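You operate a simulated robot arm through the tools that you are given. There is no shell and no other tool.

The job below is to be done with a simulated robot arm. You get a single attempt, and the scene is never put back.

Task
Get the window worktop ready for work. At the end: the green sponge is on the window worktop; the silver teaspoon is on the window worktop; the clear herb jar labelled "oregano" from the window worktop is on the cooker worktop; the kettle switch is switched on; whatever was shut is shut again. Leave all else as you found it, and nothing knocked over. Set down upright: herb jar.

The check looks at the end state, three seconds after you hand in, the way a careful person would. Anything else that was tipped, shoved, dropped, spilled or broken makes it a failure.

Robot
A 7-joint arm with a two-finger gripper, fixed in place. Base frame: the origin is on the floor under the middle of its stand, x ahead of it, y to its left, z up; the work surface is at about z = 910. Units: mm, rad, N and s.
With the tool pointing down near the work surface it reaches from about 340 to 720 mm from the base axis. Its first joint turns from -1.152 to 1.152 rad. Payload 2.45 kg.
The TCP is the grasp point between the finger pads, 26 mm short of the fingertips. In the tool frame z runs along the fingers and y along their closing line. The gripper opens to 96 mm; its body begins 69 mm behind the TCP.
Orientation is told as [roll, pitch, yaw] about the base's x, y, z axes, in that order, counted from this pose: with the fingers straight down and closing along the base's y, the tool's x points along the base's -x, its y along +y and its z along -z.

Tools
- The arm moves only by the tool apply_moves. Its argument "plan" is a list of rows, each a list of 7 numbers: the shift along the tool's x, y, z in units of 25 mm (1.0 is 25 mm), then the turn, a rotation vector about the tool's x, y, z in units of 5 degrees (1.0 is 5 degrees), then the opening in per cent of the stroke, from 0 (shut) to 100 (fully open). In form: [[dx, dy, dz, rx, ry, rz, hand], ...]. A call has 1 to 20 rows; each row shifts and turns the commanded pose from where the row before left it, along the tool's axes as they then stand. A call with a number of a shift or a turn outside -1 to 1 is refused whole. Rows are played at 5 a second. More than 50 mm and 0.15 rad between two rows, or a gripper value outside its range, and nothing of the call is played. Where a pose cannot be reached the arm comes as near as it can. A force on the tool above 40 N (or 10 N above the force at the start of the call, whichever is more), or a blocked arm, ends the call early, and 0.2 s more pass. Each finger travels about 50 mm/s and halts on what it meets, pressing with about 29 N; the grip force reading is that of the motor and also rises with nothing between the fingers. The clock runs only during rows and for 0.2 s after the last one: add rows that do not move to give the fingers time. It gives the time, the measured TCP pose, the force on the tool (base axes), the opening and the grip force at its end, in the units of the frame above (readings bear some noise), with the torque about the TCP (base axes, N m) and any sound that the robot's microphone picked up.
- Cameras (640 x 400 px; columns grow to the right, rows downward): "scene" is fixed at [156.3, -390.4, 1412.1]; the picture's right is [0.83, -0.56, 0.00], its down [-0.38, -0.56, -0.74] and it looks along [0.41, 0.61, -0.67] (base axes); focal length 214 px, centre (320, 200). "wrist" rides on the gripper at [82, 3, -98] in the tool frame; the picture's right is [-0.04, 1.00, 0.00], its down [-0.73, -0.03, -0.68] and it looks along [-0.68, -0.03, 0.73] (tool axes); focal length 256 px, centre (320, 200). There is no depth. A picture from a camera that has moved, and an enlarged one, comes with that camera's place and axes in the base frame and with its lens.
- get_image(camera): a new picture of that camera. The clock stands still meanwhile.
- close_up(camera, box): a new picture of the part [left, top, right, bottom] of that camera's present view, enlarged. The clock stands still meanwhile.
- close_job(): hands the job in; it is judged then, once.

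Nothing tells you positions but the pictures and the camera data. Unless the task says otherwise, let go and move clear before handing in.

The tools are called after "Emit:" by a JSON object that holds its "op" and its "data". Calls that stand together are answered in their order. apply_moves: Moves the arm, as the interface text tells. Its arguments: {"type":"object","properties":{"plan":{"type":"array","items":{"type":"array","items":{"type":"number"}}}},"required":["plan"]} The other tools are called the same way: get_image (camera) takes a picture; close_up (camera, box) takes an enlarged picture of a part of a camera's view; close_job () hands the job in.

At the start:

```text
time: 0.0
position: [385.8, 158.3, 1249.8]
orientation: [0.0, 0.001, 0.001]
force: [-0.1, -1.1, -0.7]
ft_torque: [-0.03, 0.02, -0.02]
gripper_width: 95.9
finger_force: 0.0
```

scene: 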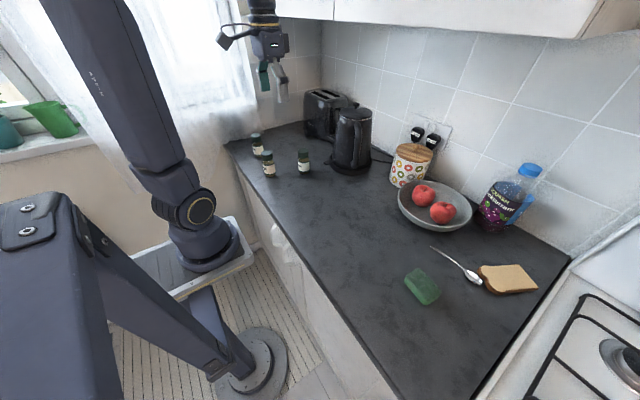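
wrist: 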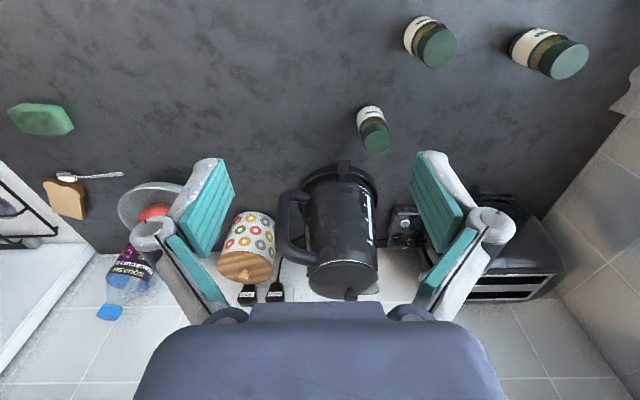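

I see one counter running from the window (herb jars, toaster, kettle) to the cooker (sponge, teaspoon, bread). I'll take enlarged pictures first to read labels and find the boundaries between worktops.

Emit:
{"op": "close_up", "data": {"camera": "scene", "box": [220, 80, 400, 193]}}

Emit:
{"op": "close_up", "data": {"camera": "scene", "box": [380, 140, 580, 320]}}

Emit:
{"op": "close_up", "data": {"camera": "wrist", "box": [340, 0, 640, 188]}}

Emit:
{"op": "close_up", "data": {"camera": "wrist", "box": [0, 80, 320, 330]}}

Emit:
{"op": "close_up", "data": {"camera": "scene", "box": [220, 120, 340, 195]}}

```text
3.54 times, centred on (310, 136) of scene
camera zoom: at [156.3, -390.4, 1412.1], right [0.83, -0.56, 0.0], down [-0.38, -0.56, -0.74], along [0.41, 0.61, -0.67], focal length 759 px, centre (355, 425)
```

zoom: 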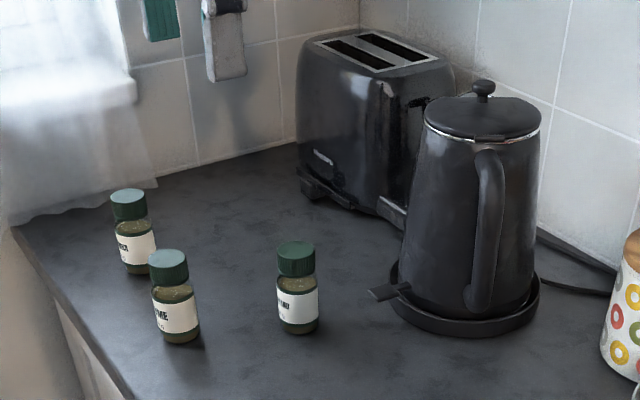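

```text
2.22 times, centred on (480, 230) of scene
camera zoom: at [156.3, -390.4, 1412.1], right [0.83, -0.56, 0.0], down [-0.38, -0.56, -0.74], along [0.41, 0.61, -0.67], focal length 477 px, centre (-36, 133)
```

zoom: 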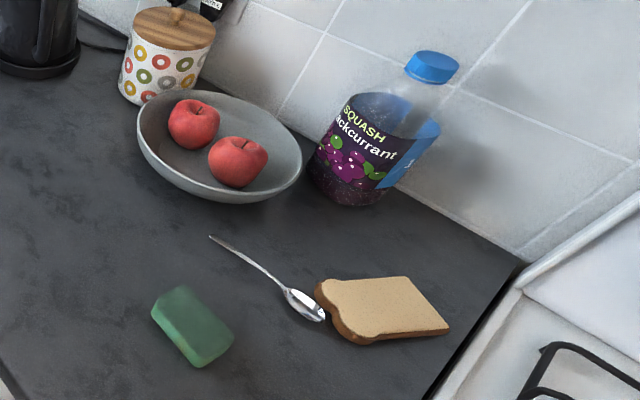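

```text
2.13 times, centred on (490, 94) of wrist
camera zoom: at [305.9, 161.3, 1348.5], right [0.04, 1.0, 0.0], down [0.73, -0.03, 0.68], along [0.68, -0.03, -0.73], focal length 545 px, centre (-42, 426)
```

zoom: 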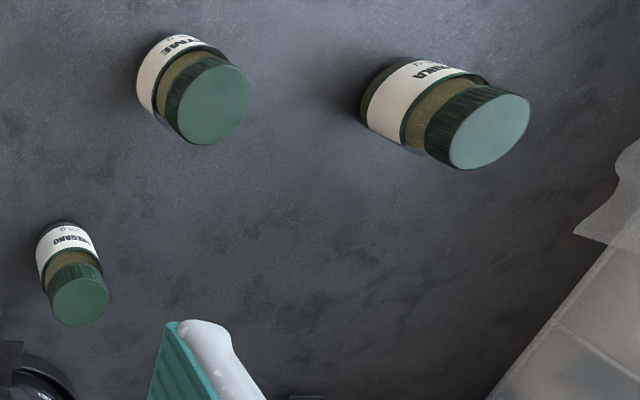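

```text
1.60 times, centred on (160, 205) of wrist
camera zoom: at [305.9, 161.3, 1348.5], right [0.04, 1.0, 0.0], down [0.73, -0.03, 0.68], along [0.68, -0.03, -0.73], focal length 410 px, centre (576, 192)
```

zoom: 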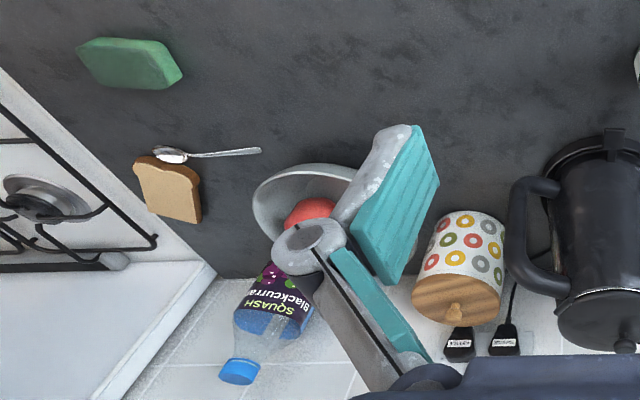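

```text
5.33 times, centred on (280, 158) of scene
camera zoom: at [156.3, -390.4, 1412.1], right [0.83, -0.56, 0.0], down [-0.38, -0.56, -0.74], along [0.41, 0.61, -0.67], focal length 1144 px, centre (533, 427)
```

zoom: 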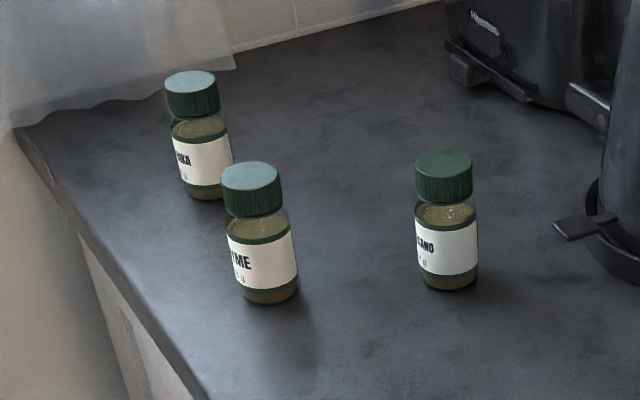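

The oregano jar looks like the one nearest the kettle, at roughly (507, 241). The sponge is near (489, -338), and the spoon lies along y at x≈612. I'll look more closely at the kettle base, the lever and the plugs before moving.

Emit:
{"op": "close_up", "data": {"camera": "scene", "box": [310, 130, 380, 180]}}

Emit:
{"op": "close_up", "data": {"camera": "scene", "box": [390, 105, 470, 160]}}

Emit:
{"op": "close_up", "data": {"camera": "wrist", "box": [290, 145, 410, 220]}}

Emit:
{"op": "close_up", "data": {"camera": "scene", "box": [220, 130, 620, 400]}}

Emit:
{"op": "close_up", "data": {"camera": "wrist", "box": [220, 250, 300, 310]}}

Emit:
{"op": "close_up", "data": {"camera": "wrist", "box": [340, 80, 410, 160]}}

```text
8.00 times, centred on (345, 155) of scene
camera zoom: at [156.3, -390.4, 1412.1], right [0.83, -0.56, 0.0], down [-0.38, -0.56, -0.74], along [0.41, 0.61, -0.67], focal length 1716 px, centre (120, 560)
```

zoom: 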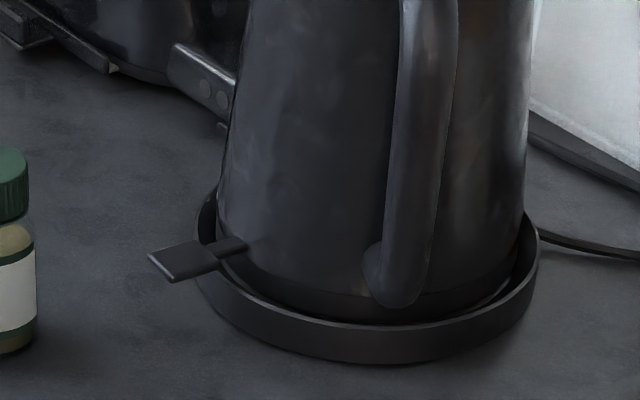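

```text
7.27 times, centred on (430, 132) of scene
camera zoom: at [156.3, -390.4, 1412.1], right [0.83, -0.56, 0.0], down [-0.38, -0.56, -0.74], along [0.41, 0.61, -0.67], focal length 1560 px, centre (-480, 691)
```

zoom: 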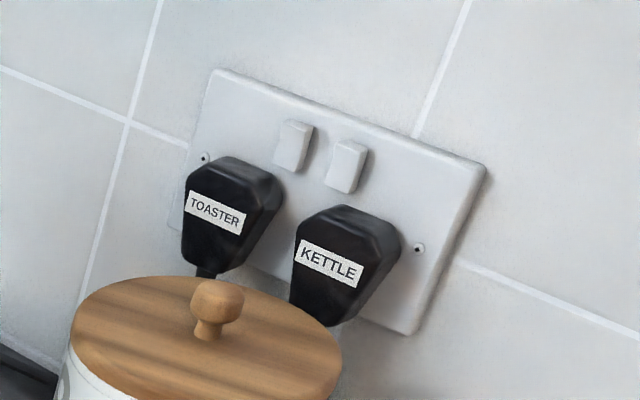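

```text
5.33 times, centred on (350, 182) of wrist
camera zoom: at [305.9, 161.3, 1348.5], right [0.04, 1.0, 0.0], down [0.73, -0.03, 0.68], along [0.68, -0.03, -0.73], focal length 1365 px, centre (160, 293)
```

zoom: 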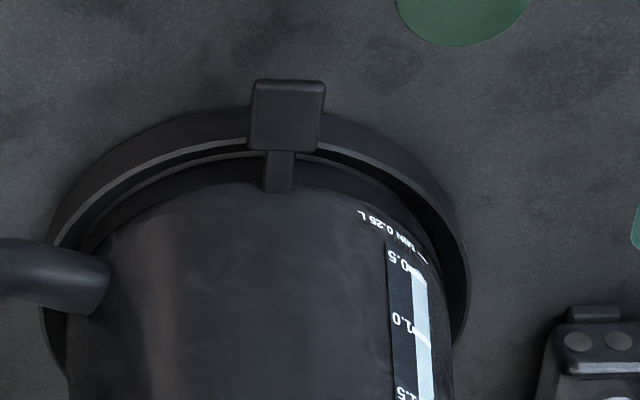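

```text
1.48 times, centred on (420, 265) of scene
camera zoom: at [156.3, -390.4, 1412.1], right [0.83, -0.56, 0.0], down [-0.38, -0.56, -0.74], along [0.41, 0.61, -0.67], focal length 318 px, centre (172, 104)
```

zoom: 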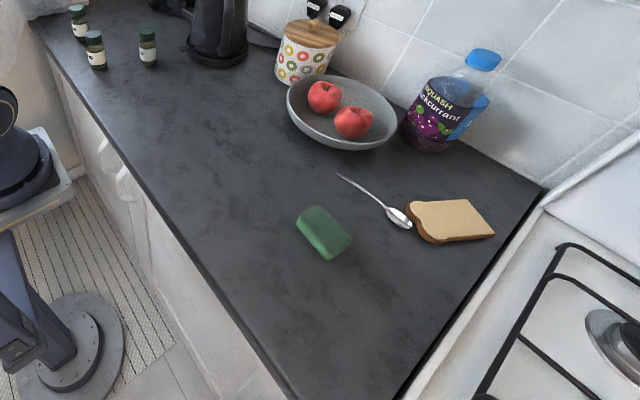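

```text
6.67 times, centred on (260, 280) of wrist
camera zoom: at [305.9, 161.3, 1348.5], right [0.04, 1.0, 0.0], down [0.73, -0.03, 0.68], along [0.68, -0.03, -0.73], focal length 1707 px, centre (720, -333)
```

zoom: 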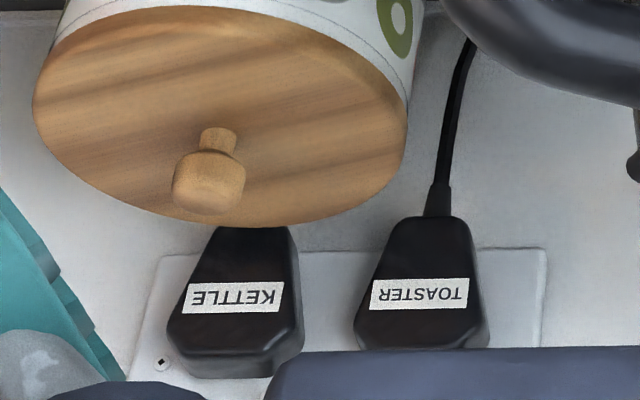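

```text
5.00 times, centred on (375, 120) of wrist
camera zoom: at [305.9, 161.3, 1348.5], right [0.04, 1.0, 0.0], down [0.73, -0.03, 0.68], along [0.68, -0.03, -0.73], focal length 1280 px, centre (45, 600)
```

zoom: 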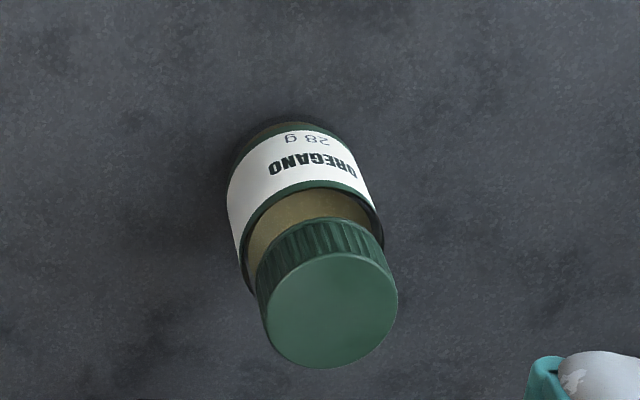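

The kettle has its own lever paddle at the base, around (605, 222). The two wall rockers above the plugs look alike. Next I'll move the arm over to the sponge and spoon side for a closer view.

Emit:
{"op": "apply_moves", "data": {"plan": [[-0.03, -0.98, 0.3, 0, 0, 0, 100], [-0.03, -0.98, 0.3, 0, 0, 0, 100], [-0.03, -0.98, 0.3, 0, 0, 0, 100], [-0.03, -0.98, 0.3, 0, 0, 0, 100], [-0.03, -0.98, 0.3, 0, 0, 0, 100], [-0.03, -0.98, 0.3, 0, 0, 0, 100], [-0.03, -0.98, 0.3, 0, 0, 0, 100], [-0.03, -0.98, 0.3, 0, 0, 0, 100], [-0.03, -0.98, 0.3, 0, 0, 0, 100], [-0.03, -0.98, 0.3, 0, 0, 0, 100], [-0.03, -0.98, 0.3, 0, 0, 0, 100], [-0.03, -0.98, 0.3, 0, 0, 0, 100], [-0.03, -0.98, 0.3, 0, 0, 0, 100], [-0.03, -0.98, 0.3, 0, 0, 0, 100], [-0.03, -0.98, 0.3, 0, 0, 0, 100], [-0.03, -0.98, 0.3, 0, 0, 0, 100], [-0.03, -0.98, 0.3, 0, 0, 0, 100], [-0.03, -0.98, 0.3, 0, 0, 0, 100], [-0.03, -0.98, 0.3, 0, 0, 0, 100], [0, 0, 0, 0, 0, 0, 100]]}}

Emit:
{"op": "get_image", "data": {"camera": "wrist"}}

Emit:
{"op": "get_image", "data": {"camera": "scene"}}

```text
time: 4.2
position: [399.2, -306.4, 1106.3]
orientation: [0.0, 0.0, 0.0]
force: [0.7, 0.0, -0.7]
ft_torque: [0.03, 0.03, -0.03]
gripper_width: 96.1
finger_force: 0.0
```

```text
taken
camera wrist: at [319.5, -304.5, 1206.1], right [0.04, 1.0, 0.0], down [0.73, -0.03, 0.68], along [0.68, -0.03, -0.73], focal length 256 px, centre (320, 200)
```

wrist: 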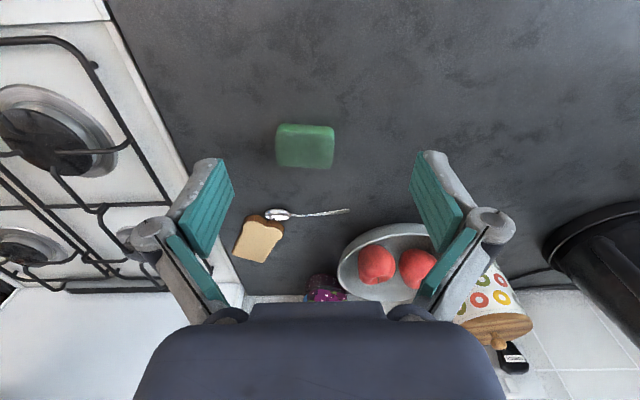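

```text
taken
```

scene: 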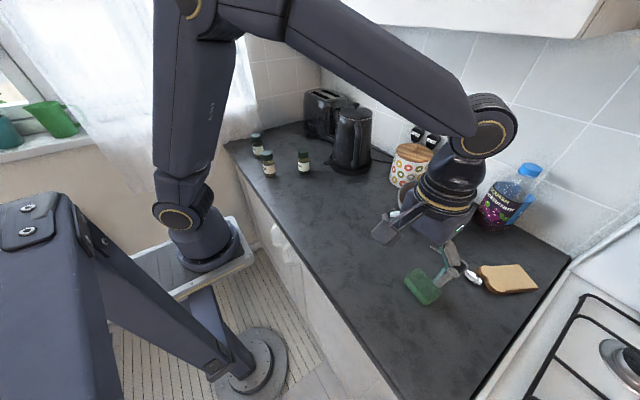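

The sponge is now clearly visible and looks nearly square to the base axes. I'll zoom in to measure it and the spoon.

Emit:
{"op": "close_up", "data": {"camera": "wrist", "box": [255, 110, 355, 175]}}

Emit:
{"op": "close_up", "data": {"camera": "wrist", "box": [230, 190, 370, 280]}}

```text
6.15 times, centred on (305, 142) of wrist
camera zoom: at [319.5, -304.5, 1206.1], right [0.04, 1.0, 0.0], down [0.73, -0.03, 0.68], along [0.68, -0.03, -0.73], focal length 1575 px, centre (412, 554)
```

zoom: 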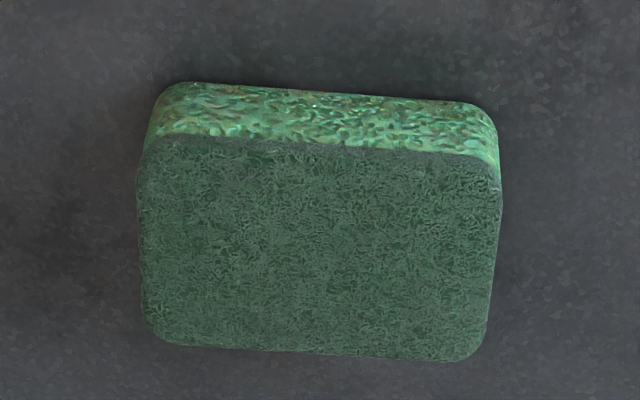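

```text
4.44 times, centred on (300, 235) of wrist
camera zoom: at [319.5, -304.5, 1206.1], right [0.04, 1.0, 0.0], down [0.73, -0.03, 0.68], along [0.68, -0.03, -0.73], focal length 1138 px, centre (409, 44)
```

zoom: 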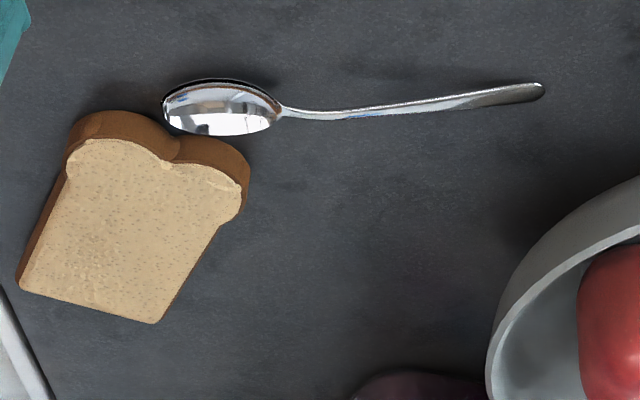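

The sponge measures about 70 × 48 × 23 mm, centred near (491, -331) and turned slightly (about -7°). I'll move above it and check the alignment before going down.

Emit:
{"op": "apply_moves", "data": {"plan": [[-0.736, -0.196, 0.85, 0, 0, 0, 100], [-0.736, -0.196, 0.85, 0, 0, 0, 100], [-0.736, -0.196, 0.85, 0, 0, 0, 100], [-0.736, -0.196, 0.85, 0, 0, 0, 100], [-0.736, -0.196, 0.85, 0, 0, 0, 100], [0, 0, 0, 0, 0, 0.7, 100], [0, 0, 0, 0, 0, 0.7, 100], [0, 0, 0, 0, 0, 0, 100]]}}

Emit:
{"op": "get_image", "data": {"camera": "wrist"}}

Emit:
{"op": "close_up", "data": {"camera": "scene", "box": [360, 180, 560, 320]}}

```text
time: 6.0
position: [492.4, -332.7, 1001.0]
orientation: [0.0, 0.0, -0.123]
force: [0.5, 0.3, 0.8]
ft_torque: [0.01, 0.0, -0.01]
gripper_width: 96.1
finger_force: 0.0
```

```text
taken
camera wrist: at [413.9, -318.3, 1100.1], right [0.16, 0.99, 0.0], down [0.72, -0.12, 0.68], along [0.67, -0.11, -0.73], focal length 256 px, centre (320, 200)
```

wrist: 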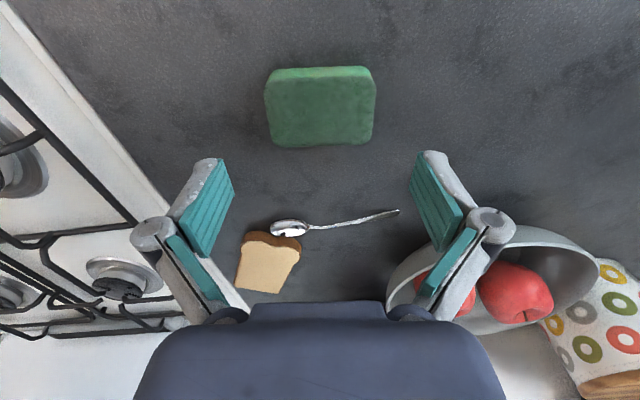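

```text
2.86 times, centred on (460, 250) of scene
camera zoom: at [156.3, -390.4, 1412.1], right [0.83, -0.56, 0.0], down [-0.38, -0.56, -0.74], along [0.41, 0.61, -0.67], focal length 613 px, centre (-80, 57)
```

zoom: 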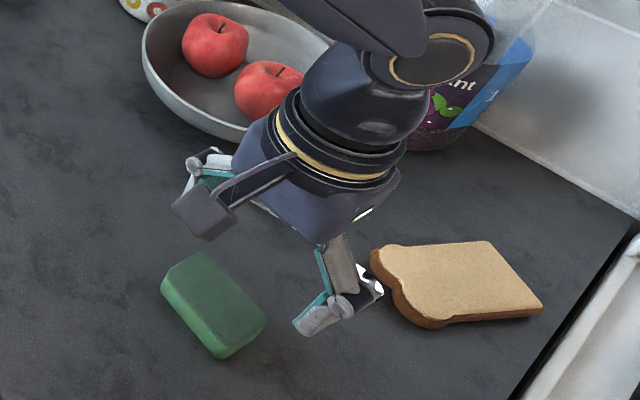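

The sponge sits squarely between the fingers. I'll nudge about 2 mm, go down to TCP z≈940 and close.

Emit:
{"op": "apply_moves", "data": {"plan": [[0.05, 0.09, 0.6, 0, 0, 0, 100], [0, 0, 0.6, 0, 0, 0, 100], [0, 0, 0.6, 0, 0, 0, 100], [0, 0, 0.4, 0, 0, 0, 100], [0, 0, 0.22, 0, 0, 0, 100], [0, 0, 0, 0, 0, 0, 100]]}}

Emit:
{"op": "get_image", "data": {"camera": "wrist"}}

Emit:
{"op": "close_up", "data": {"camera": "scene", "box": [360, 180, 560, 320]}}

```text
time: 7.4
position: [491.6, -329.1, 939.8]
orientation: [0.0, -0.001, -0.122]
force: [0.6, -0.1, -0.4]
ft_torque: [0.0, 0.01, -0.01]
gripper_width: 96.0
finger_force: 0.1
```

```text
taken
camera wrist: at [412.9, -316.0, 1039.0], right [0.16, 0.99, 0.0], down [0.72, -0.12, 0.68], along [0.67, -0.11, -0.73], focal length 256 px, centre (320, 200)
```

wrist: 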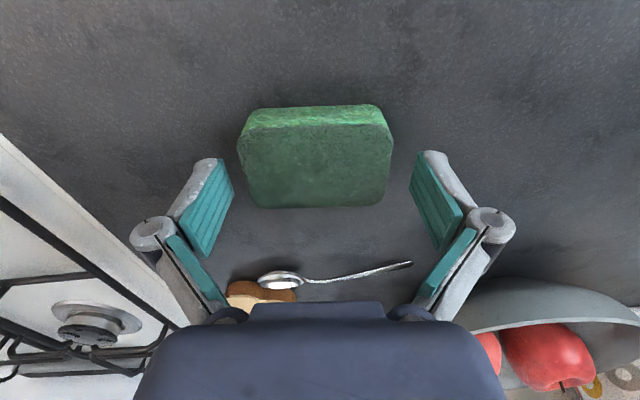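

```text
2.86 times, centred on (460, 250) of scene
camera zoom: at [156.3, -390.4, 1412.1], right [0.83, -0.56, 0.0], down [-0.38, -0.56, -0.74], along [0.41, 0.61, -0.67], focal length 613 px, centre (-80, 57)
```

zoom: 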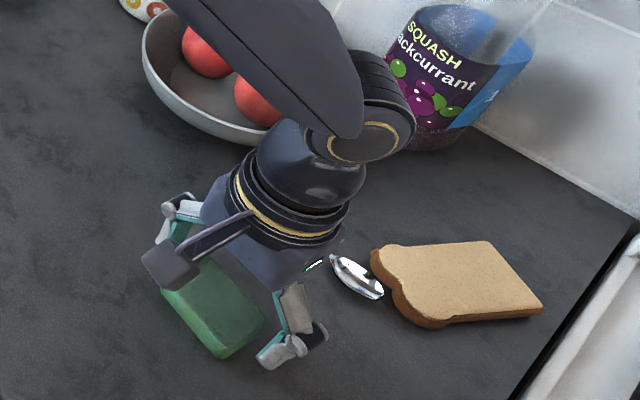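

The fingers straddle the sponge evenly. Closing on it now.

Emit:
{"op": "apply_moves", "data": {"plan": [[0.12, 0, 0, 0, 0, 0, 100], [0, 0, 0, 0, 0, 0, 50], [0, 0, 0, 0, 0, 0, 50], [0, 0, 0, 0, 0, 0, 50], [0, 0, 0, 0, 0, 0, 50]]}}

Emit:
{"op": "get_image", "data": {"camera": "wrist"}}

```text
time: 8.6
position: [489.1, -329.5, 940.6]
orientation: [0.0, 0.001, -0.123]
force: [0.6, 0.0, 2.1]
ft_torque: [-0.07, 0.01, 0.01]
gripper_width: 67.1
finger_force: 29.2
```

```text
taken
camera wrist: at [409.4, -315.7, 1039.2], right [0.16, 0.99, 0.0], down [0.72, -0.12, 0.68], along [0.67, -0.11, -0.73], focal length 256 px, centre (320, 200)
```

wrist: 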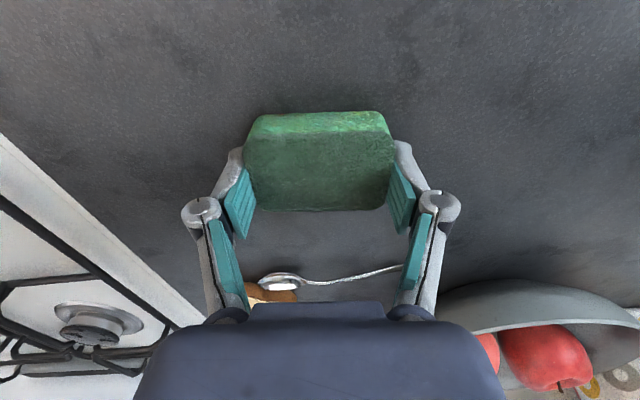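

The sponge is gripped (67 mm wide, 29 N). I'll lift it to a moderate height so the wrist stays below the wall cupboard, then carry it along y toward the window side.

Emit:
{"op": "apply_moves", "data": {"plan": [[0, 0, -0.6, 0, 0, 0, 50], [0, 0, -1, 0, 0, 0, 50], [0, 0, -1, 0, 0, -0.7, 50], [0, 0, -1, 0, 0, -0.7, 50], [0, 0, -1, 0, 0, 0, 50], [0, 0.5, -0.2, 0, 0, 0, 50], [0, 1, 0, 0, 0, 0, 50], [0, 1, 0, 0, 0, 0, 50], [0, 1, 0, 0, 0, 0, 50], [0, 1, 0, 0, 0, 0, 50], [0, 1, 0, 0, 0, 0, 50], [0, 1, 0, 0, 0, 0, 50], [0, 1, 0, 0, 0, 0, 50], [0, 1, 0, 0, 0, 0, 50], [0, 1, 0, 0, 0, 0, 50], [0, 1, 0, 0, 0, 0, 50], [0, 1, 0, 0, 0, 0, 50], [0, 0.5, 0, 0, 0, 0, 50]]}}

Emit:
{"op": "get_image", "data": {"camera": "scene"}}

Emit:
{"op": "get_image", "data": {"camera": "wrist"}}

```text
time: 12.4
position: [488.9, -26.5, 1061.4]
orientation: [-0.001, 0.001, 0.001]
force: [-1.2, -0.4, -0.4]
ft_torque: [-0.03, 0.01, 0.0]
gripper_width: 67.1
finger_force: 28.8
```

```text
taken
```

scene: 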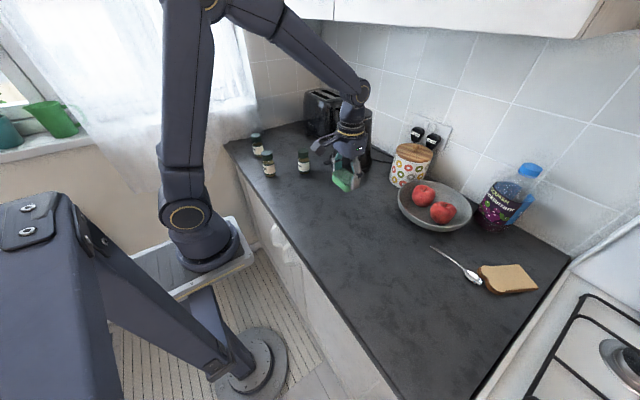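

```text
taken
camera wrist: at [409.1, -24.7, 1160.7], right [0.04, 1.0, 0.0], down [0.73, -0.03, 0.68], along [0.68, -0.03, -0.73], focal length 256 px, centre (320, 200)
```

wrist: 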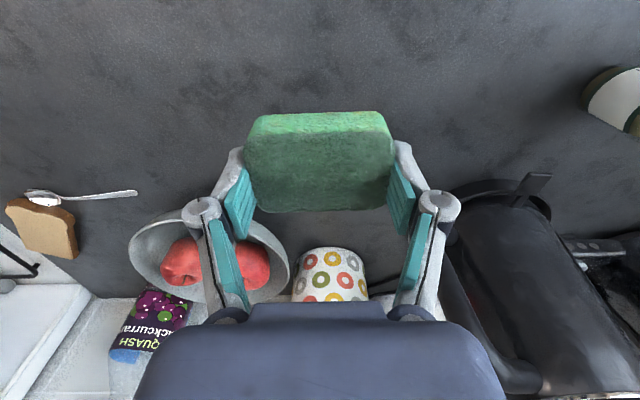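

The sponge is secure. I'll carry on to about (520, 370), behind the jars and in front of the toaster.

Emit:
{"op": "apply_moves", "data": {"plan": [[0, 0.99, 0, 0, 0, 0, 50], [0, 0.99, 0, 0, 0, 0, 50], [0, 0.99, 0, 0, 0, 0, 50], [0, 0.99, 0, 0, 0, 0, 50], [0, 0.99, 0, 0, 0, 0, 50], [0, 0.99, 0, 0, 0, 0, 50], [0, 0.99, 0, 0, 0, 0, 50], [0, 0.99, 0, 0, 0, 0, 50], [0, 0.99, 0, 0, 0, 0, 50], [0, 0.99, 0, 0, 0, 0, 50], [0, 0.99, 0, 0, 0, 0, 50], [0, 0.99, 0, 0, 0, 0, 50], [-0.3, 0.99, 0, 0, 0, 0, 50], [-0.3, 0.99, 0, 0, 0, 0, 50], [-0.3, 0.99, 0, 0, 0, 0, 50], [-0.3, 0.99, 0, 0, 0, 0, 50], [0, 0, 0, 0, 0, 0, 50]]}}

Emit:
{"op": "get_image", "data": {"camera": "scene"}}

Emit:
{"op": "get_image", "data": {"camera": "wrist"}}

```text
time: 16.0
position: [519.1, 367.5, 1059.8]
orientation: [-0.002, -0.001, -0.001]
force: [0.3, 0.3, 0.4]
ft_torque: [0.0, -0.01, 0.0]
gripper_width: 66.9
finger_force: 29.0
```

```text
taken
```

scene: 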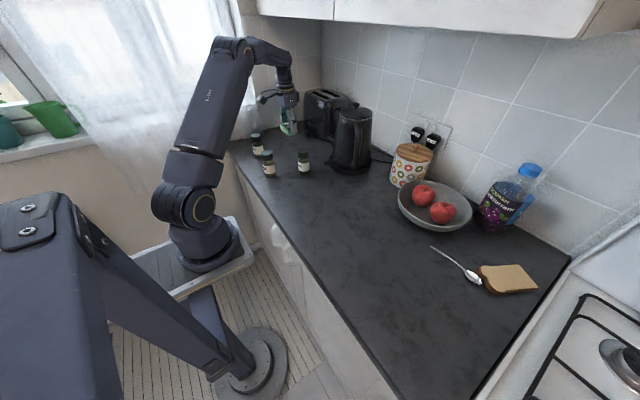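

```text
taken
camera wrist: at [439.8, 372.0, 1158.5], right [0.04, 1.0, 0.0], down [0.73, -0.03, 0.68], along [0.68, -0.03, -0.73], focal length 256 px, centre (320, 200)
```

wrist: 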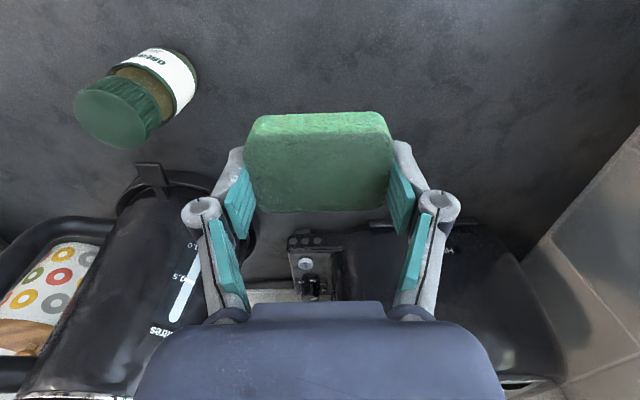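

Everything is upright and the spot under the sponge is free. I'll lower it to the surface.

Emit:
{"op": "apply_moves", "data": {"plan": [[0, 0, 1, 0, 0, 0, 50], [0, 0, 1, 0, 0, 0, 50], [0, 0, 1, 0, 0, 0, 50], [0, 0, 1, 0, 0, 0, 50], [0, 0, 0.5, 0, 0, 0, 50], [0, 0, 0.2, 0, 0, 0, 50], [0, 0, 0, 0, 0, 0, 50]]}}

Emit:
{"op": "get_image", "data": {"camera": "wrist"}}

Emit:
{"op": "close_up", "data": {"camera": "scene", "box": [220, 80, 400, 193]}}

```text
time: 17.6
position: [518.7, 367.5, 942.6]
orientation: [-0.002, 0.0, 0.001]
force: [-0.3, 0.1, 0.8]
ft_torque: [-0.01, -0.01, -0.03]
gripper_width: 66.8
finger_force: 28.7
```

```text
taken
camera wrist: at [438.4, 370.6, 1041.3], right [0.04, 1.0, 0.0], down [0.73, -0.03, 0.68], along [0.68, -0.03, -0.73], focal length 256 px, centre (320, 200)
```

wrist: 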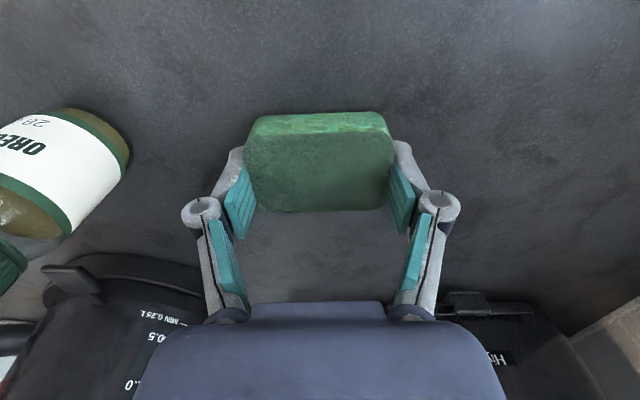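

```text
3.54 times, centred on (310, 136) of scene
camera zoom: at [156.3, -390.4, 1412.1], right [0.83, -0.56, 0.0], down [-0.38, -0.56, -0.74], along [0.41, 0.61, -0.67], focal length 759 px, centre (355, 425)
```

zoom: 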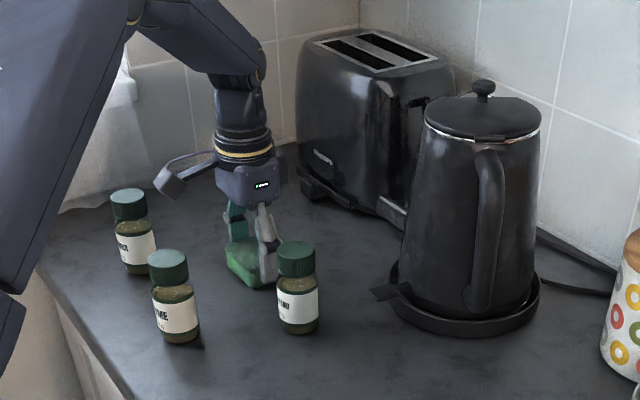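

The sponge is essentially on the surface. I'll lower the last 2 mm, open partly to stay clear of the oregano jar, and rise.

Emit:
{"op": "apply_moves", "data": {"plan": [[0, 0, 0.07, 0, 0, 0, 50], [0, 0, 0, 0, 0, 0, 85], [0, 0, 0, 0, 0, 0, 85], [0, 0, 0, 0, 0, 0, 85], [0, 0, -0.5, 0, 0, 0, 85], [0, 0, -1, 0, 0, 0, 85], [0, 0, -1, 0, 0, 0, 85], [0, 0, -1, 0, 0, 0, 85], [0, 0, -1, 0, 0, 0, 85], [0, 0, -0.5, 0, 0, 0, 85], [0, 0, 0, 0, 0, 0, 100]]}}

Emit:
{"op": "get_image", "data": {"camera": "wrist"}}

Emit:
{"op": "close_up", "data": {"camera": "scene", "box": [220, 80, 400, 193]}}

```text
time: 20.0
position: [518.7, 367.7, 1066.3]
orientation: [-0.001, -0.001, -0.002]
force: [-0.3, 0.8, 0.1]
ft_torque: [-0.04, 0.0, 0.02]
gripper_width: 95.9
finger_force: 0.1
```

```text
taken
camera wrist: at [439.0, 371.1, 1165.8], right [0.04, 1.0, 0.0], down [0.73, -0.03, 0.68], along [0.68, -0.03, -0.73], focal length 256 px, centre (320, 200)
```

wrist: 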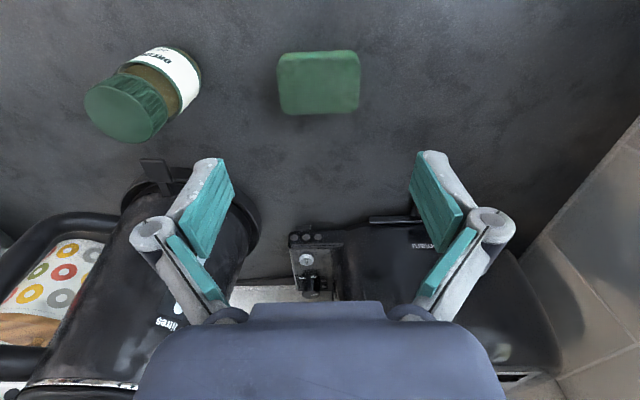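

```text
3.54 times, centred on (310, 136) of scene
camera zoom: at [156.3, -390.4, 1412.1], right [0.83, -0.56, 0.0], down [-0.38, -0.56, -0.74], along [0.41, 0.61, -0.67], focal length 759 px, centre (355, 425)
```

zoom: 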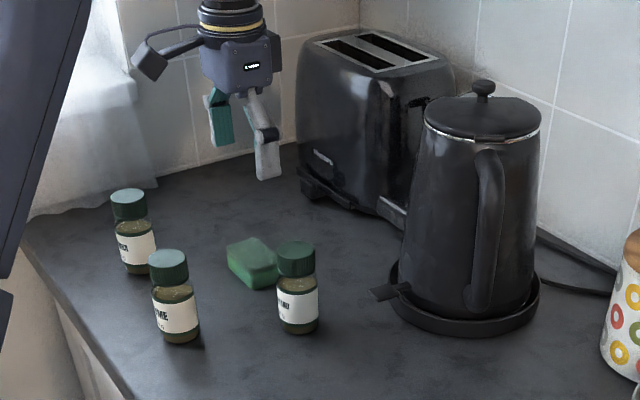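

The sponge is down and everything is upright. Next I'll move above the oregano jar, estimated at (504, 240).

Emit:
{"op": "apply_moves", "data": {"plan": [[0.11, -0.85, -0.1, 0, 0, 0, 100], [0.11, -0.85, -0.1, 0, 0, 0, 100], [0.11, -0.85, 0, 0, 0, 0, 100], [0.11, -0.85, 0, 0, 0, 0, 100], [0.11, -0.85, 0, 0, 0, 0, 100], [0.11, -0.85, 0, 0, 0, 0, 100], [0, 0, 0, 0, 0, 0, 100]]}}

Emit:
{"op": "get_image", "data": {"camera": "wrist"}}

Emit:
{"op": "close_up", "data": {"camera": "scene", "box": [220, 80, 400, 193]}}

```text
time: 21.6
position: [503.3, 241.5, 1070.7]
orientation: [0.0, 0.001, 0.0]
force: [-0.2, -0.4, -0.2]
ft_torque: [0.0, 0.03, -0.01]
gripper_width: 96.0
finger_force: 0.2
```

```text
taken
camera wrist: at [422.3, 244.4, 1170.2], right [0.04, 1.0, 0.0], down [0.73, -0.03, 0.68], along [0.68, -0.03, -0.73], focal length 256 px, centre (320, 200)
```

wrist: 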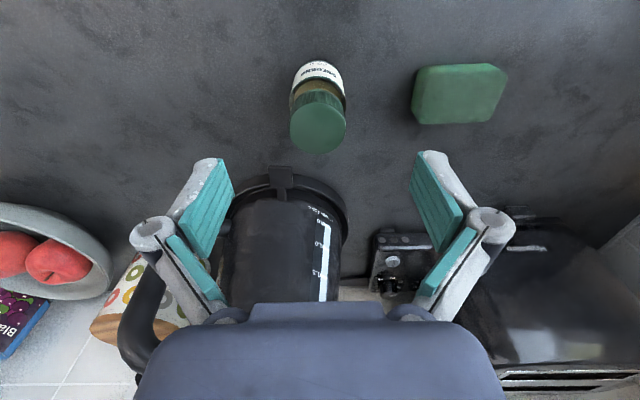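

```text
3.54 times, centred on (310, 136) of scene
camera zoom: at [156.3, -390.4, 1412.1], right [0.83, -0.56, 0.0], down [-0.38, -0.56, -0.74], along [0.41, 0.61, -0.67], focal length 759 px, centre (355, 425)
```

zoom: 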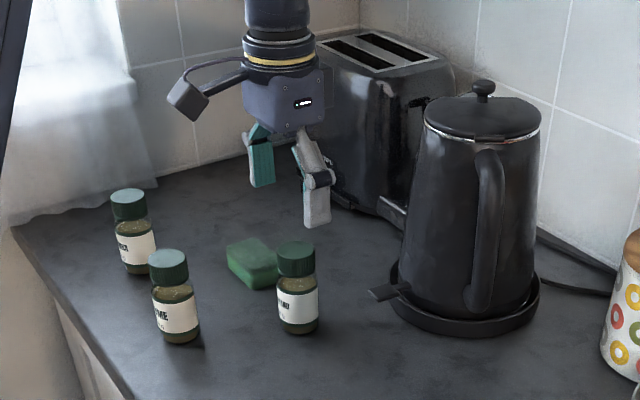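

Emit:
{"op": "close_up", "data": {"camera": "wrist", "box": [270, 40, 370, 165]}}

Emit:
{"op": "close_up", "data": {"camera": "scene", "box": [285, 140, 325, 180]}}

Emit:
{"op": "close_up", "data": {"camera": "wrist", "box": [220, 150, 360, 240]}}

```text
3.20 times, centred on (320, 102) of wrist
camera zoom: at [422.3, 244.4, 1170.2], right [0.04, 1.0, 0.0], down [0.73, -0.03, 0.68], along [0.68, -0.03, -0.73], focal length 819 px, centre (320, 512)
```

zoom: 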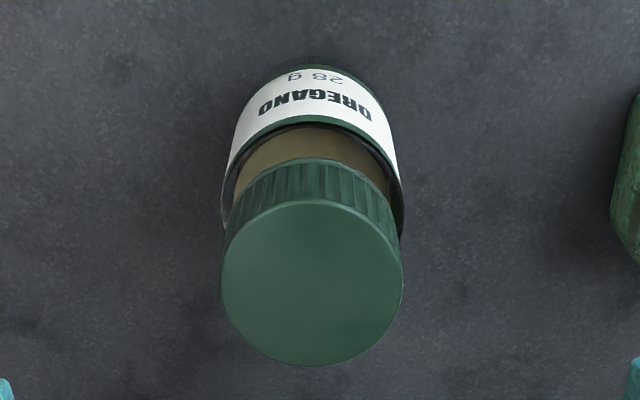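

```text
10.00 times, centred on (305, 160) of scene
camera zoom: at [156.3, -390.4, 1412.1], right [0.83, -0.56, 0.0], down [-0.38, -0.56, -0.74], along [0.41, 0.61, -0.67], focal length 2145 px, centre (470, 600)
```

zoom: 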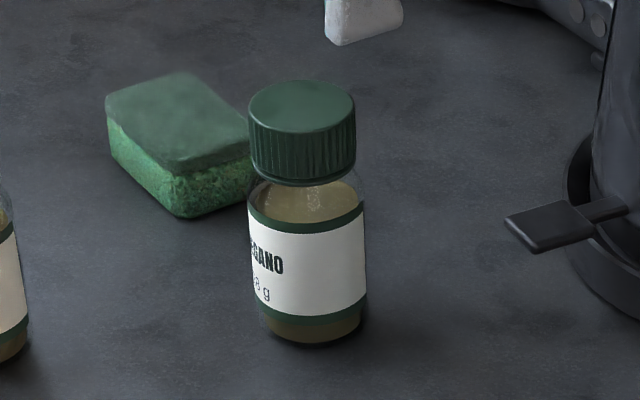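

```text
4.44 times, centred on (290, 195) of wrist
camera zoom: at [422.3, 244.4, 1170.2], right [0.04, 1.0, 0.0], down [0.73, -0.03, 0.68], along [0.68, -0.03, -0.73], focal length 1138 px, centre (453, 222)
```

zoom: 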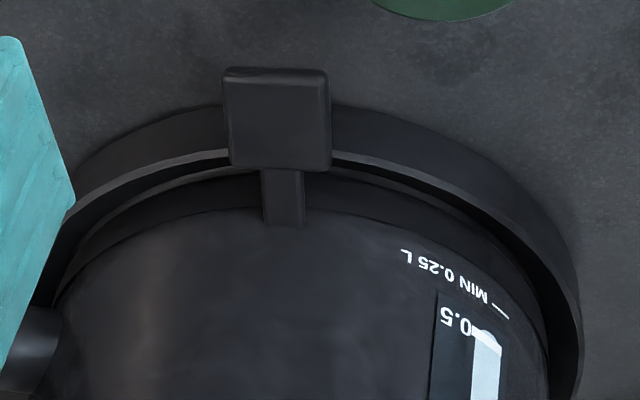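

The jar is about 46 mm wide and 97 mm tall, centred near (507, 240). I'll align, go down with the fingers partly open, and check before closing.

Emit:
{"op": "apply_moves", "data": {"plan": [[-0.16, -0.07, 0, 0, 0, 0, 82], [0, 0, 0.8, 0, 0, 0, 82], [0, 0, 0.8, 0, 0, 0, 82], [0, 0, 0.8, 0, 0, 0, 82], [0, 0, 0.8, 0, 0, 0, 82], [0, 0, 0.8, 0, 0, 0, 82], [0, 0, 0.6, 0, 0, 0, 82], [0, 0, 0, 0, 0, 0, 82]]}}

Emit:
{"op": "get_image", "data": {"camera": "wrist"}}

Emit:
{"op": "close_up", "data": {"camera": "scene", "box": [260, 100, 370, 180]}}

```text
time: 23.4
position: [508.3, 238.4, 956.5]
orientation: [0.001, 0.001, 0.0]
force: [-0.5, -0.2, 0.7]
ft_torque: [0.02, -0.02, 0.0]
gripper_width: 78.9
finger_force: 0.2
```

```text
taken
camera wrist: at [427.0, 241.7, 1055.0], right [0.04, 1.0, 0.0], down [0.73, -0.03, 0.68], along [0.68, -0.03, -0.73], focal length 256 px, centre (320, 200)
```

wrist: 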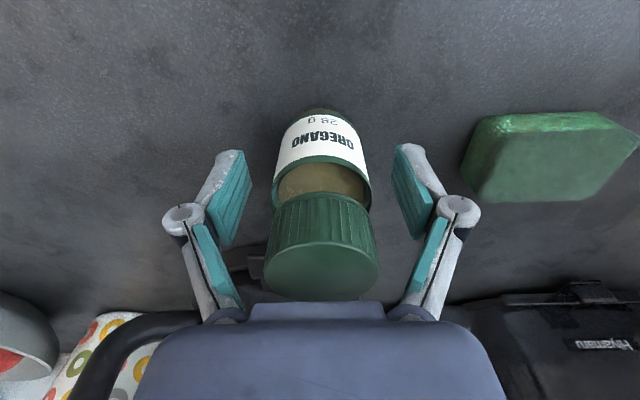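

```text
5.00 times, centred on (315, 140) of scene
camera zoom: at [156.3, -390.4, 1412.1], right [0.83, -0.56, 0.0], down [-0.38, -0.56, -0.74], along [0.41, 0.61, -0.67], focal length 1072 px, centre (345, 500)
```

zoom: 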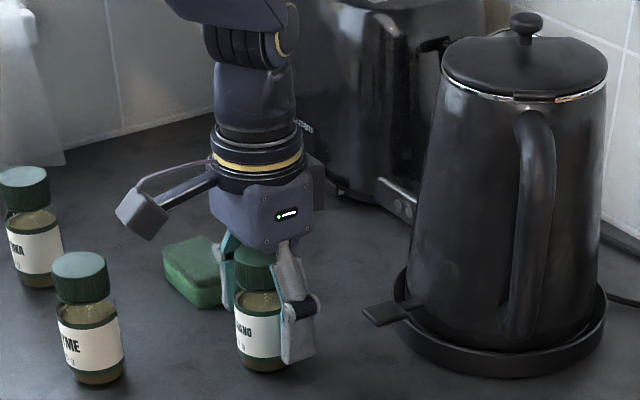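

The jar is centred between the pads. Closing on it and lifting.

Emit:
{"op": "apply_moves", "data": {"plan": [[0, 0, 0, 0, 0, 0, 35], [0, 0, 0, 0, 0, 0, 35], [0, 0, 0, 0, 0, 0, 35], [0, 0, 0, 0, 0, 0, 35], [0, 0, 0, 0, 0, 0, 35], [0, 0, -0.4, 0, 0, 0, 35], [0, 0, -0.6, 0, 0, 0, 35], [0, 0, 0, 0, 0, 0, 35]]}}

Emit:
{"op": "get_image", "data": {"camera": "wrist"}}

Emit:
{"op": "close_up", "data": {"camera": "scene", "box": [260, 100, 370, 180]}}

```text
time: 25.2
position: [505.5, 238.9, 981.7]
orientation: [0.001, 0.001, 0.001]
force: [-0.4, 0.5, 0.1]
ft_torque: [0.01, 0.01, 0.03]
gripper_width: 43.8
finger_force: 29.0
```

```text
taken
camera wrist: at [425.8, 241.9, 1080.9], right [0.04, 1.0, 0.0], down [0.73, -0.03, 0.68], along [0.68, -0.03, -0.73], focal length 256 px, centre (320, 200)
```

wrist: 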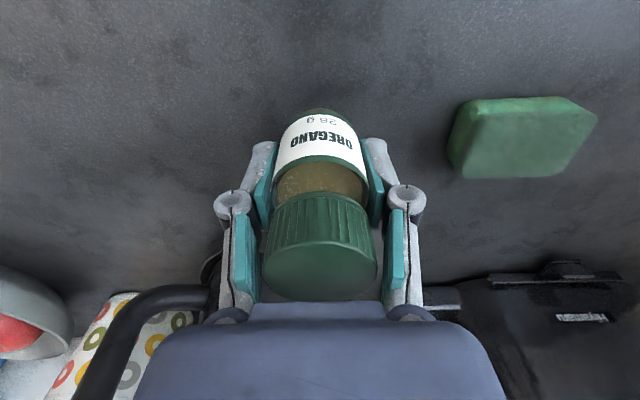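

```text
5.00 times, centred on (315, 140) of scene
camera zoom: at [156.3, -390.4, 1412.1], right [0.83, -0.56, 0.0], down [-0.38, -0.56, -0.74], along [0.41, 0.61, -0.67], focal length 1072 px, centre (345, 500)
```

zoom: 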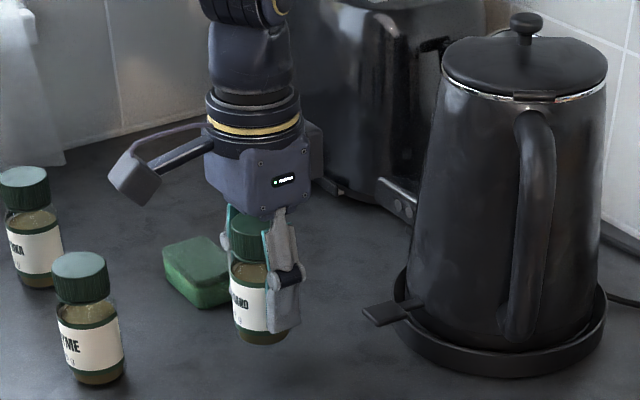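

The jar is held firmly and upright. I'll raise it and carry it along the clear strip in front of the kettle and bowl to the cooker end.

Emit:
{"op": "apply_moves", "data": {"plan": [[0, 0, -0.8, 0, 0, 0, 35], [0, 0, -0.8, 0, 0, 0, 35], [0.1, -0.5, -0.75, 0, 0, 0, 35], [0.1, -0.9, 0, 0, 0, 0, 35], [0.1, -0.9, 0, 0, 0, 0, 35], [0.1, -0.9, 0, 0, 0, 0, 35], [0.1, -0.9, 0, 0, 0, 0, 35], [0.1, -0.9, 0, 0, 0, 0, 35], [0.1, -0.9, 0, 0, 0, 0, 35], [0.1, -0.9, 0, 0, 0, 0, 35], [0.1, -0.9, 0, 0, 0, 0, 35], [0.1, -0.9, 0, 0, 0, 0, 35], [0, -0.9, 0, 0, 0, 0, 35], [0, -0.9, 0, 0, 0, 0, 35], [0, -0.9, 0, 0, 0, 0, 35], [0, -0.9, 0, 0, 0, 0, 35], [0, -0.9, 0, 0, 0, 0, 35], [0, -0.9, 0, 0, 0, 0, 35], [0, -0.5, 0, 0, 0, 0, 35]]}}

Emit:
{"op": "get_image", "data": {"camera": "scene"}}

Emit:
{"op": "get_image", "data": {"camera": "wrist"}}

```text
time: 29.2
position: [481.3, -126.1, 1038.9]
orientation: [0.0, 0.0, -0.001]
force: [-0.7, -0.1, -0.7]
ft_torque: [-0.01, -0.02, -0.02]
gripper_width: 43.8
finger_force: 29.1
```

```text
taken
```

scene: 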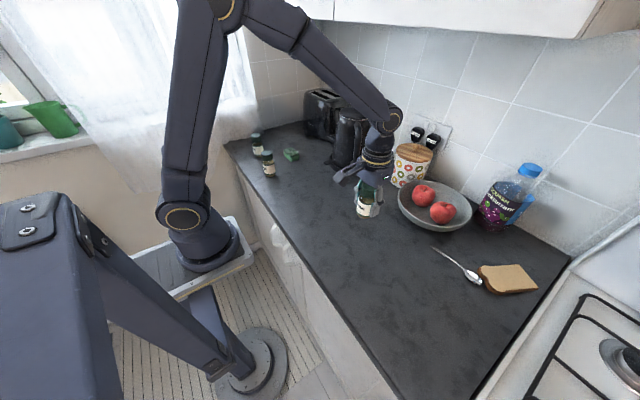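

```text
taken
camera wrist: at [401.6, -122.3, 1139.2], right [0.04, 1.0, 0.0], down [0.73, -0.03, 0.68], along [0.68, -0.03, -0.73], focal length 256 px, centre (320, 200)
```

wrist: 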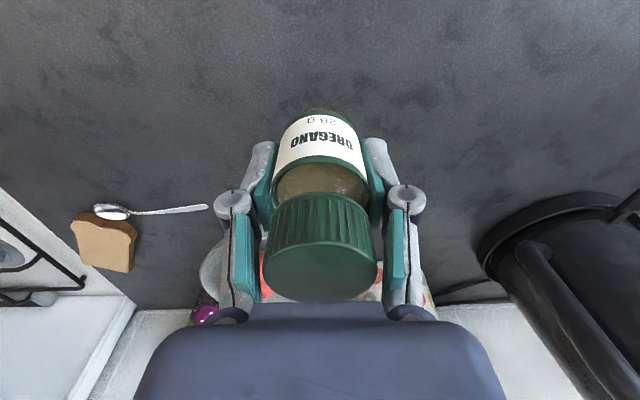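

Jar is steady. I'll carry it on to about (450, -340), where the sponge was, and lower it.

Emit:
{"op": "apply_moves", "data": {"plan": [[0.125, -0.86, 0, 0, 0, 0, 35], [0.125, -0.86, 0, 0, 0, 0, 35], [0.125, -0.86, 0, 0, 0, 0, 35], [0.125, -0.86, 0, 0, 0, 0, 35], [0.125, -0.86, 0, 0, 0, 0, 35], [0.125, -0.86, 0, 0, 0, 0, 35], [0.125, -0.86, 0, 0, 0, 0, 35], [0.125, -0.86, 0, 0, 0, 0, 35], [0.125, -0.86, 0, 0, 0, 0, 35], [0.125, -0.86, 0, 0, 0, 0, 35], [0, 0, 0, 0, 0, 0, 35]]}}

Emit:
{"op": "get_image", "data": {"camera": "scene"}}

Emit:
{"op": "get_image", "data": {"camera": "wrist"}}

```text
time: 31.6
position: [447.9, -338.8, 1042.3]
orientation: [0.002, 0.001, 0.001]
force: [-0.3, 0.0, -0.9]
ft_torque: [-0.01, 0.0, 0.03]
gripper_width: 43.8
finger_force: 29.1
```

```text
taken
```

scene: 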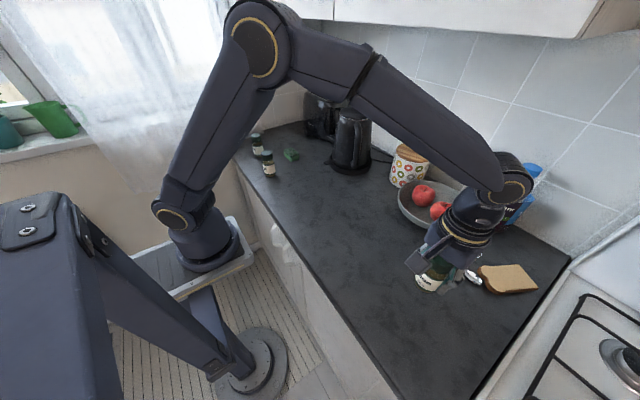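

```text
taken
camera wrist: at [368.0, -335.5, 1140.7], right [0.04, 1.0, 0.0], down [0.73, -0.03, 0.68], along [0.68, -0.03, -0.73], focal length 256 px, centre (320, 200)
```

wrist: 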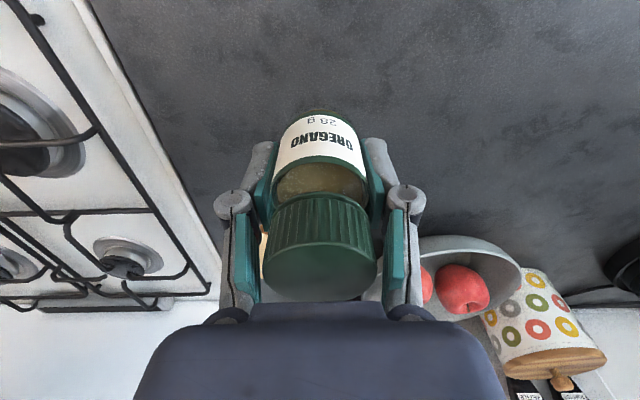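

I'm above a free spot, so I'll lower the jar to its original grip height.

Emit:
{"op": "apply_moves", "data": {"plan": [[0, 0, 0.8, 0, 0, 0, 35], [0, 0, 0.8, 0, 0, 0, 35], [0, 0, 0.8, 0, 0, 0, 35], [0, 0, 0.5, 0, 0, 0, 35], [0, 0, 0.3, 0, 0, 0, 35], [0, 0, 0.11, 0, 0, 0, 35], [0, 0, 0, 0, 0, 0, 35]]}}

Emit:
{"op": "get_image", "data": {"camera": "wrist"}}

Emit:
{"op": "close_up", "data": {"camera": "scene", "box": [370, 190, 530, 310]}}

```text
time: 33.2
position: [449.2, -339.7, 957.9]
orientation: [0.0, 0.001, 0.0]
force: [-0.2, 0.3, -0.7]
ft_torque: [0.0, 0.01, -0.04]
gripper_width: 44.1
finger_force: 28.6
```

```text
taken
camera wrist: at [369.3, -336.0, 1056.6], right [0.04, 1.0, 0.0], down [0.73, -0.03, 0.68], along [0.68, -0.03, -0.73], focal length 256 px, centre (320, 200)
```

wrist: 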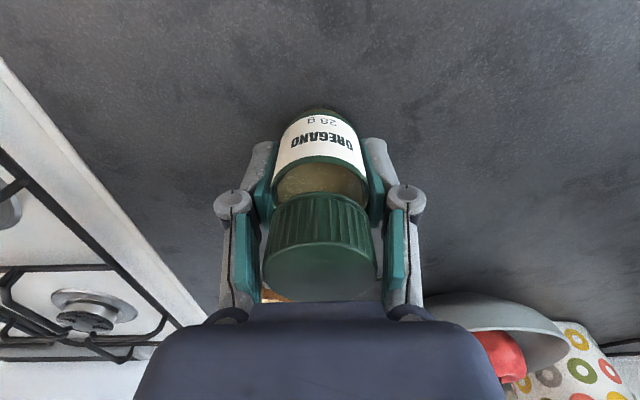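

```text
3.33 times, centred on (450, 250) of scene
camera zoom: at [156.3, -390.4, 1412.1], right [0.83, -0.56, 0.0], down [-0.38, -0.56, -0.74], along [0.41, 0.61, -0.67], focal length 715 px, centre (-113, 33)
```

zoom: 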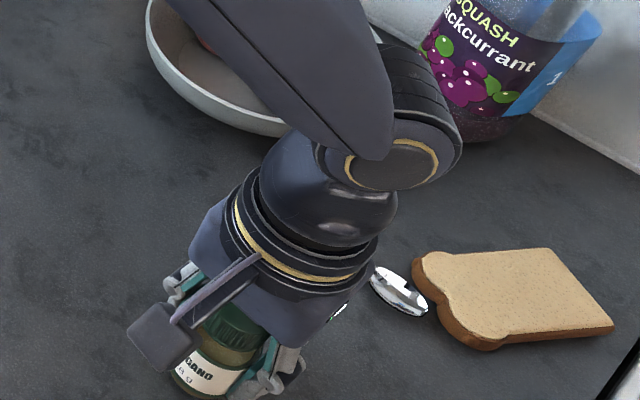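

Nearly down. I'll lower a last millimetre, open gradually and rise straight up.

Emit:
{"op": "apply_moves", "data": {"plan": [[0, 0, 0.04, 0, 0, 0, 35], [0, 0, 0, 0, 0, 0, 48], [0, 0, 0, 0, 0, 0, 60], [0, 0, 0, 0, 0, 0, 80], [0, 0, 0, 0, 0, 0, 85], [0, 0, -0.5, 0, 0, 0, 85], [0, 0, -0.8, 0, 0, 0, 85], [0, 0, -1, 0, 0, 0, 85], [0, 0, -1, 0, 0, 0, 85], [0, 0, -0.8, 0, 0, 0, 85], [0, 0, 0, 0, 0, 0, 85]]}}

Emit:
{"op": "get_image", "data": {"camera": "wrist"}}

Emit:
{"op": "close_up", "data": {"camera": "scene", "box": [370, 190, 530, 310]}}

```text
time: 35.6
position: [450.9, -338.6, 1058.6]
orientation: [0.0, 0.001, -0.002]
force: [-0.1, -0.6, -0.5]
ft_torque: [-0.01, -0.02, 0.01]
gripper_width: 81.5
finger_force: 0.1
```

```text
taken
camera wrist: at [371.6, -334.7, 1158.2], right [0.04, 1.0, 0.0], down [0.73, -0.03, 0.68], along [0.68, -0.03, -0.73], focal length 256 px, centre (320, 200)
```

wrist: 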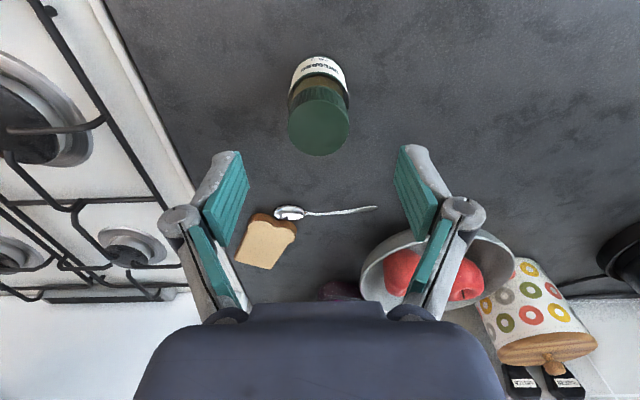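

```text
3.33 times, centred on (450, 250) of scene
camera zoom: at [156.3, -390.4, 1412.1], right [0.83, -0.56, 0.0], down [-0.38, -0.56, -0.74], along [0.41, 0.61, -0.67], focal length 715 px, centre (-113, 33)
```

zoom: 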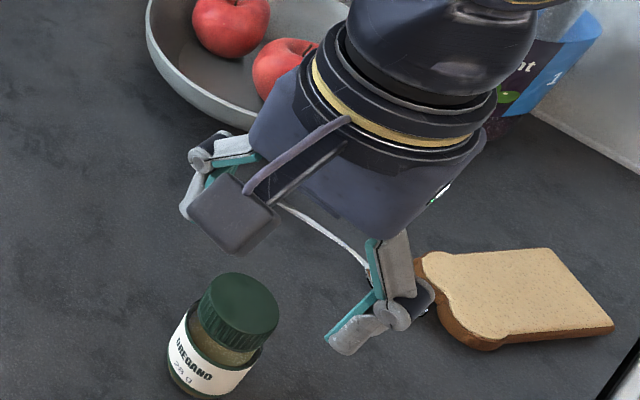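

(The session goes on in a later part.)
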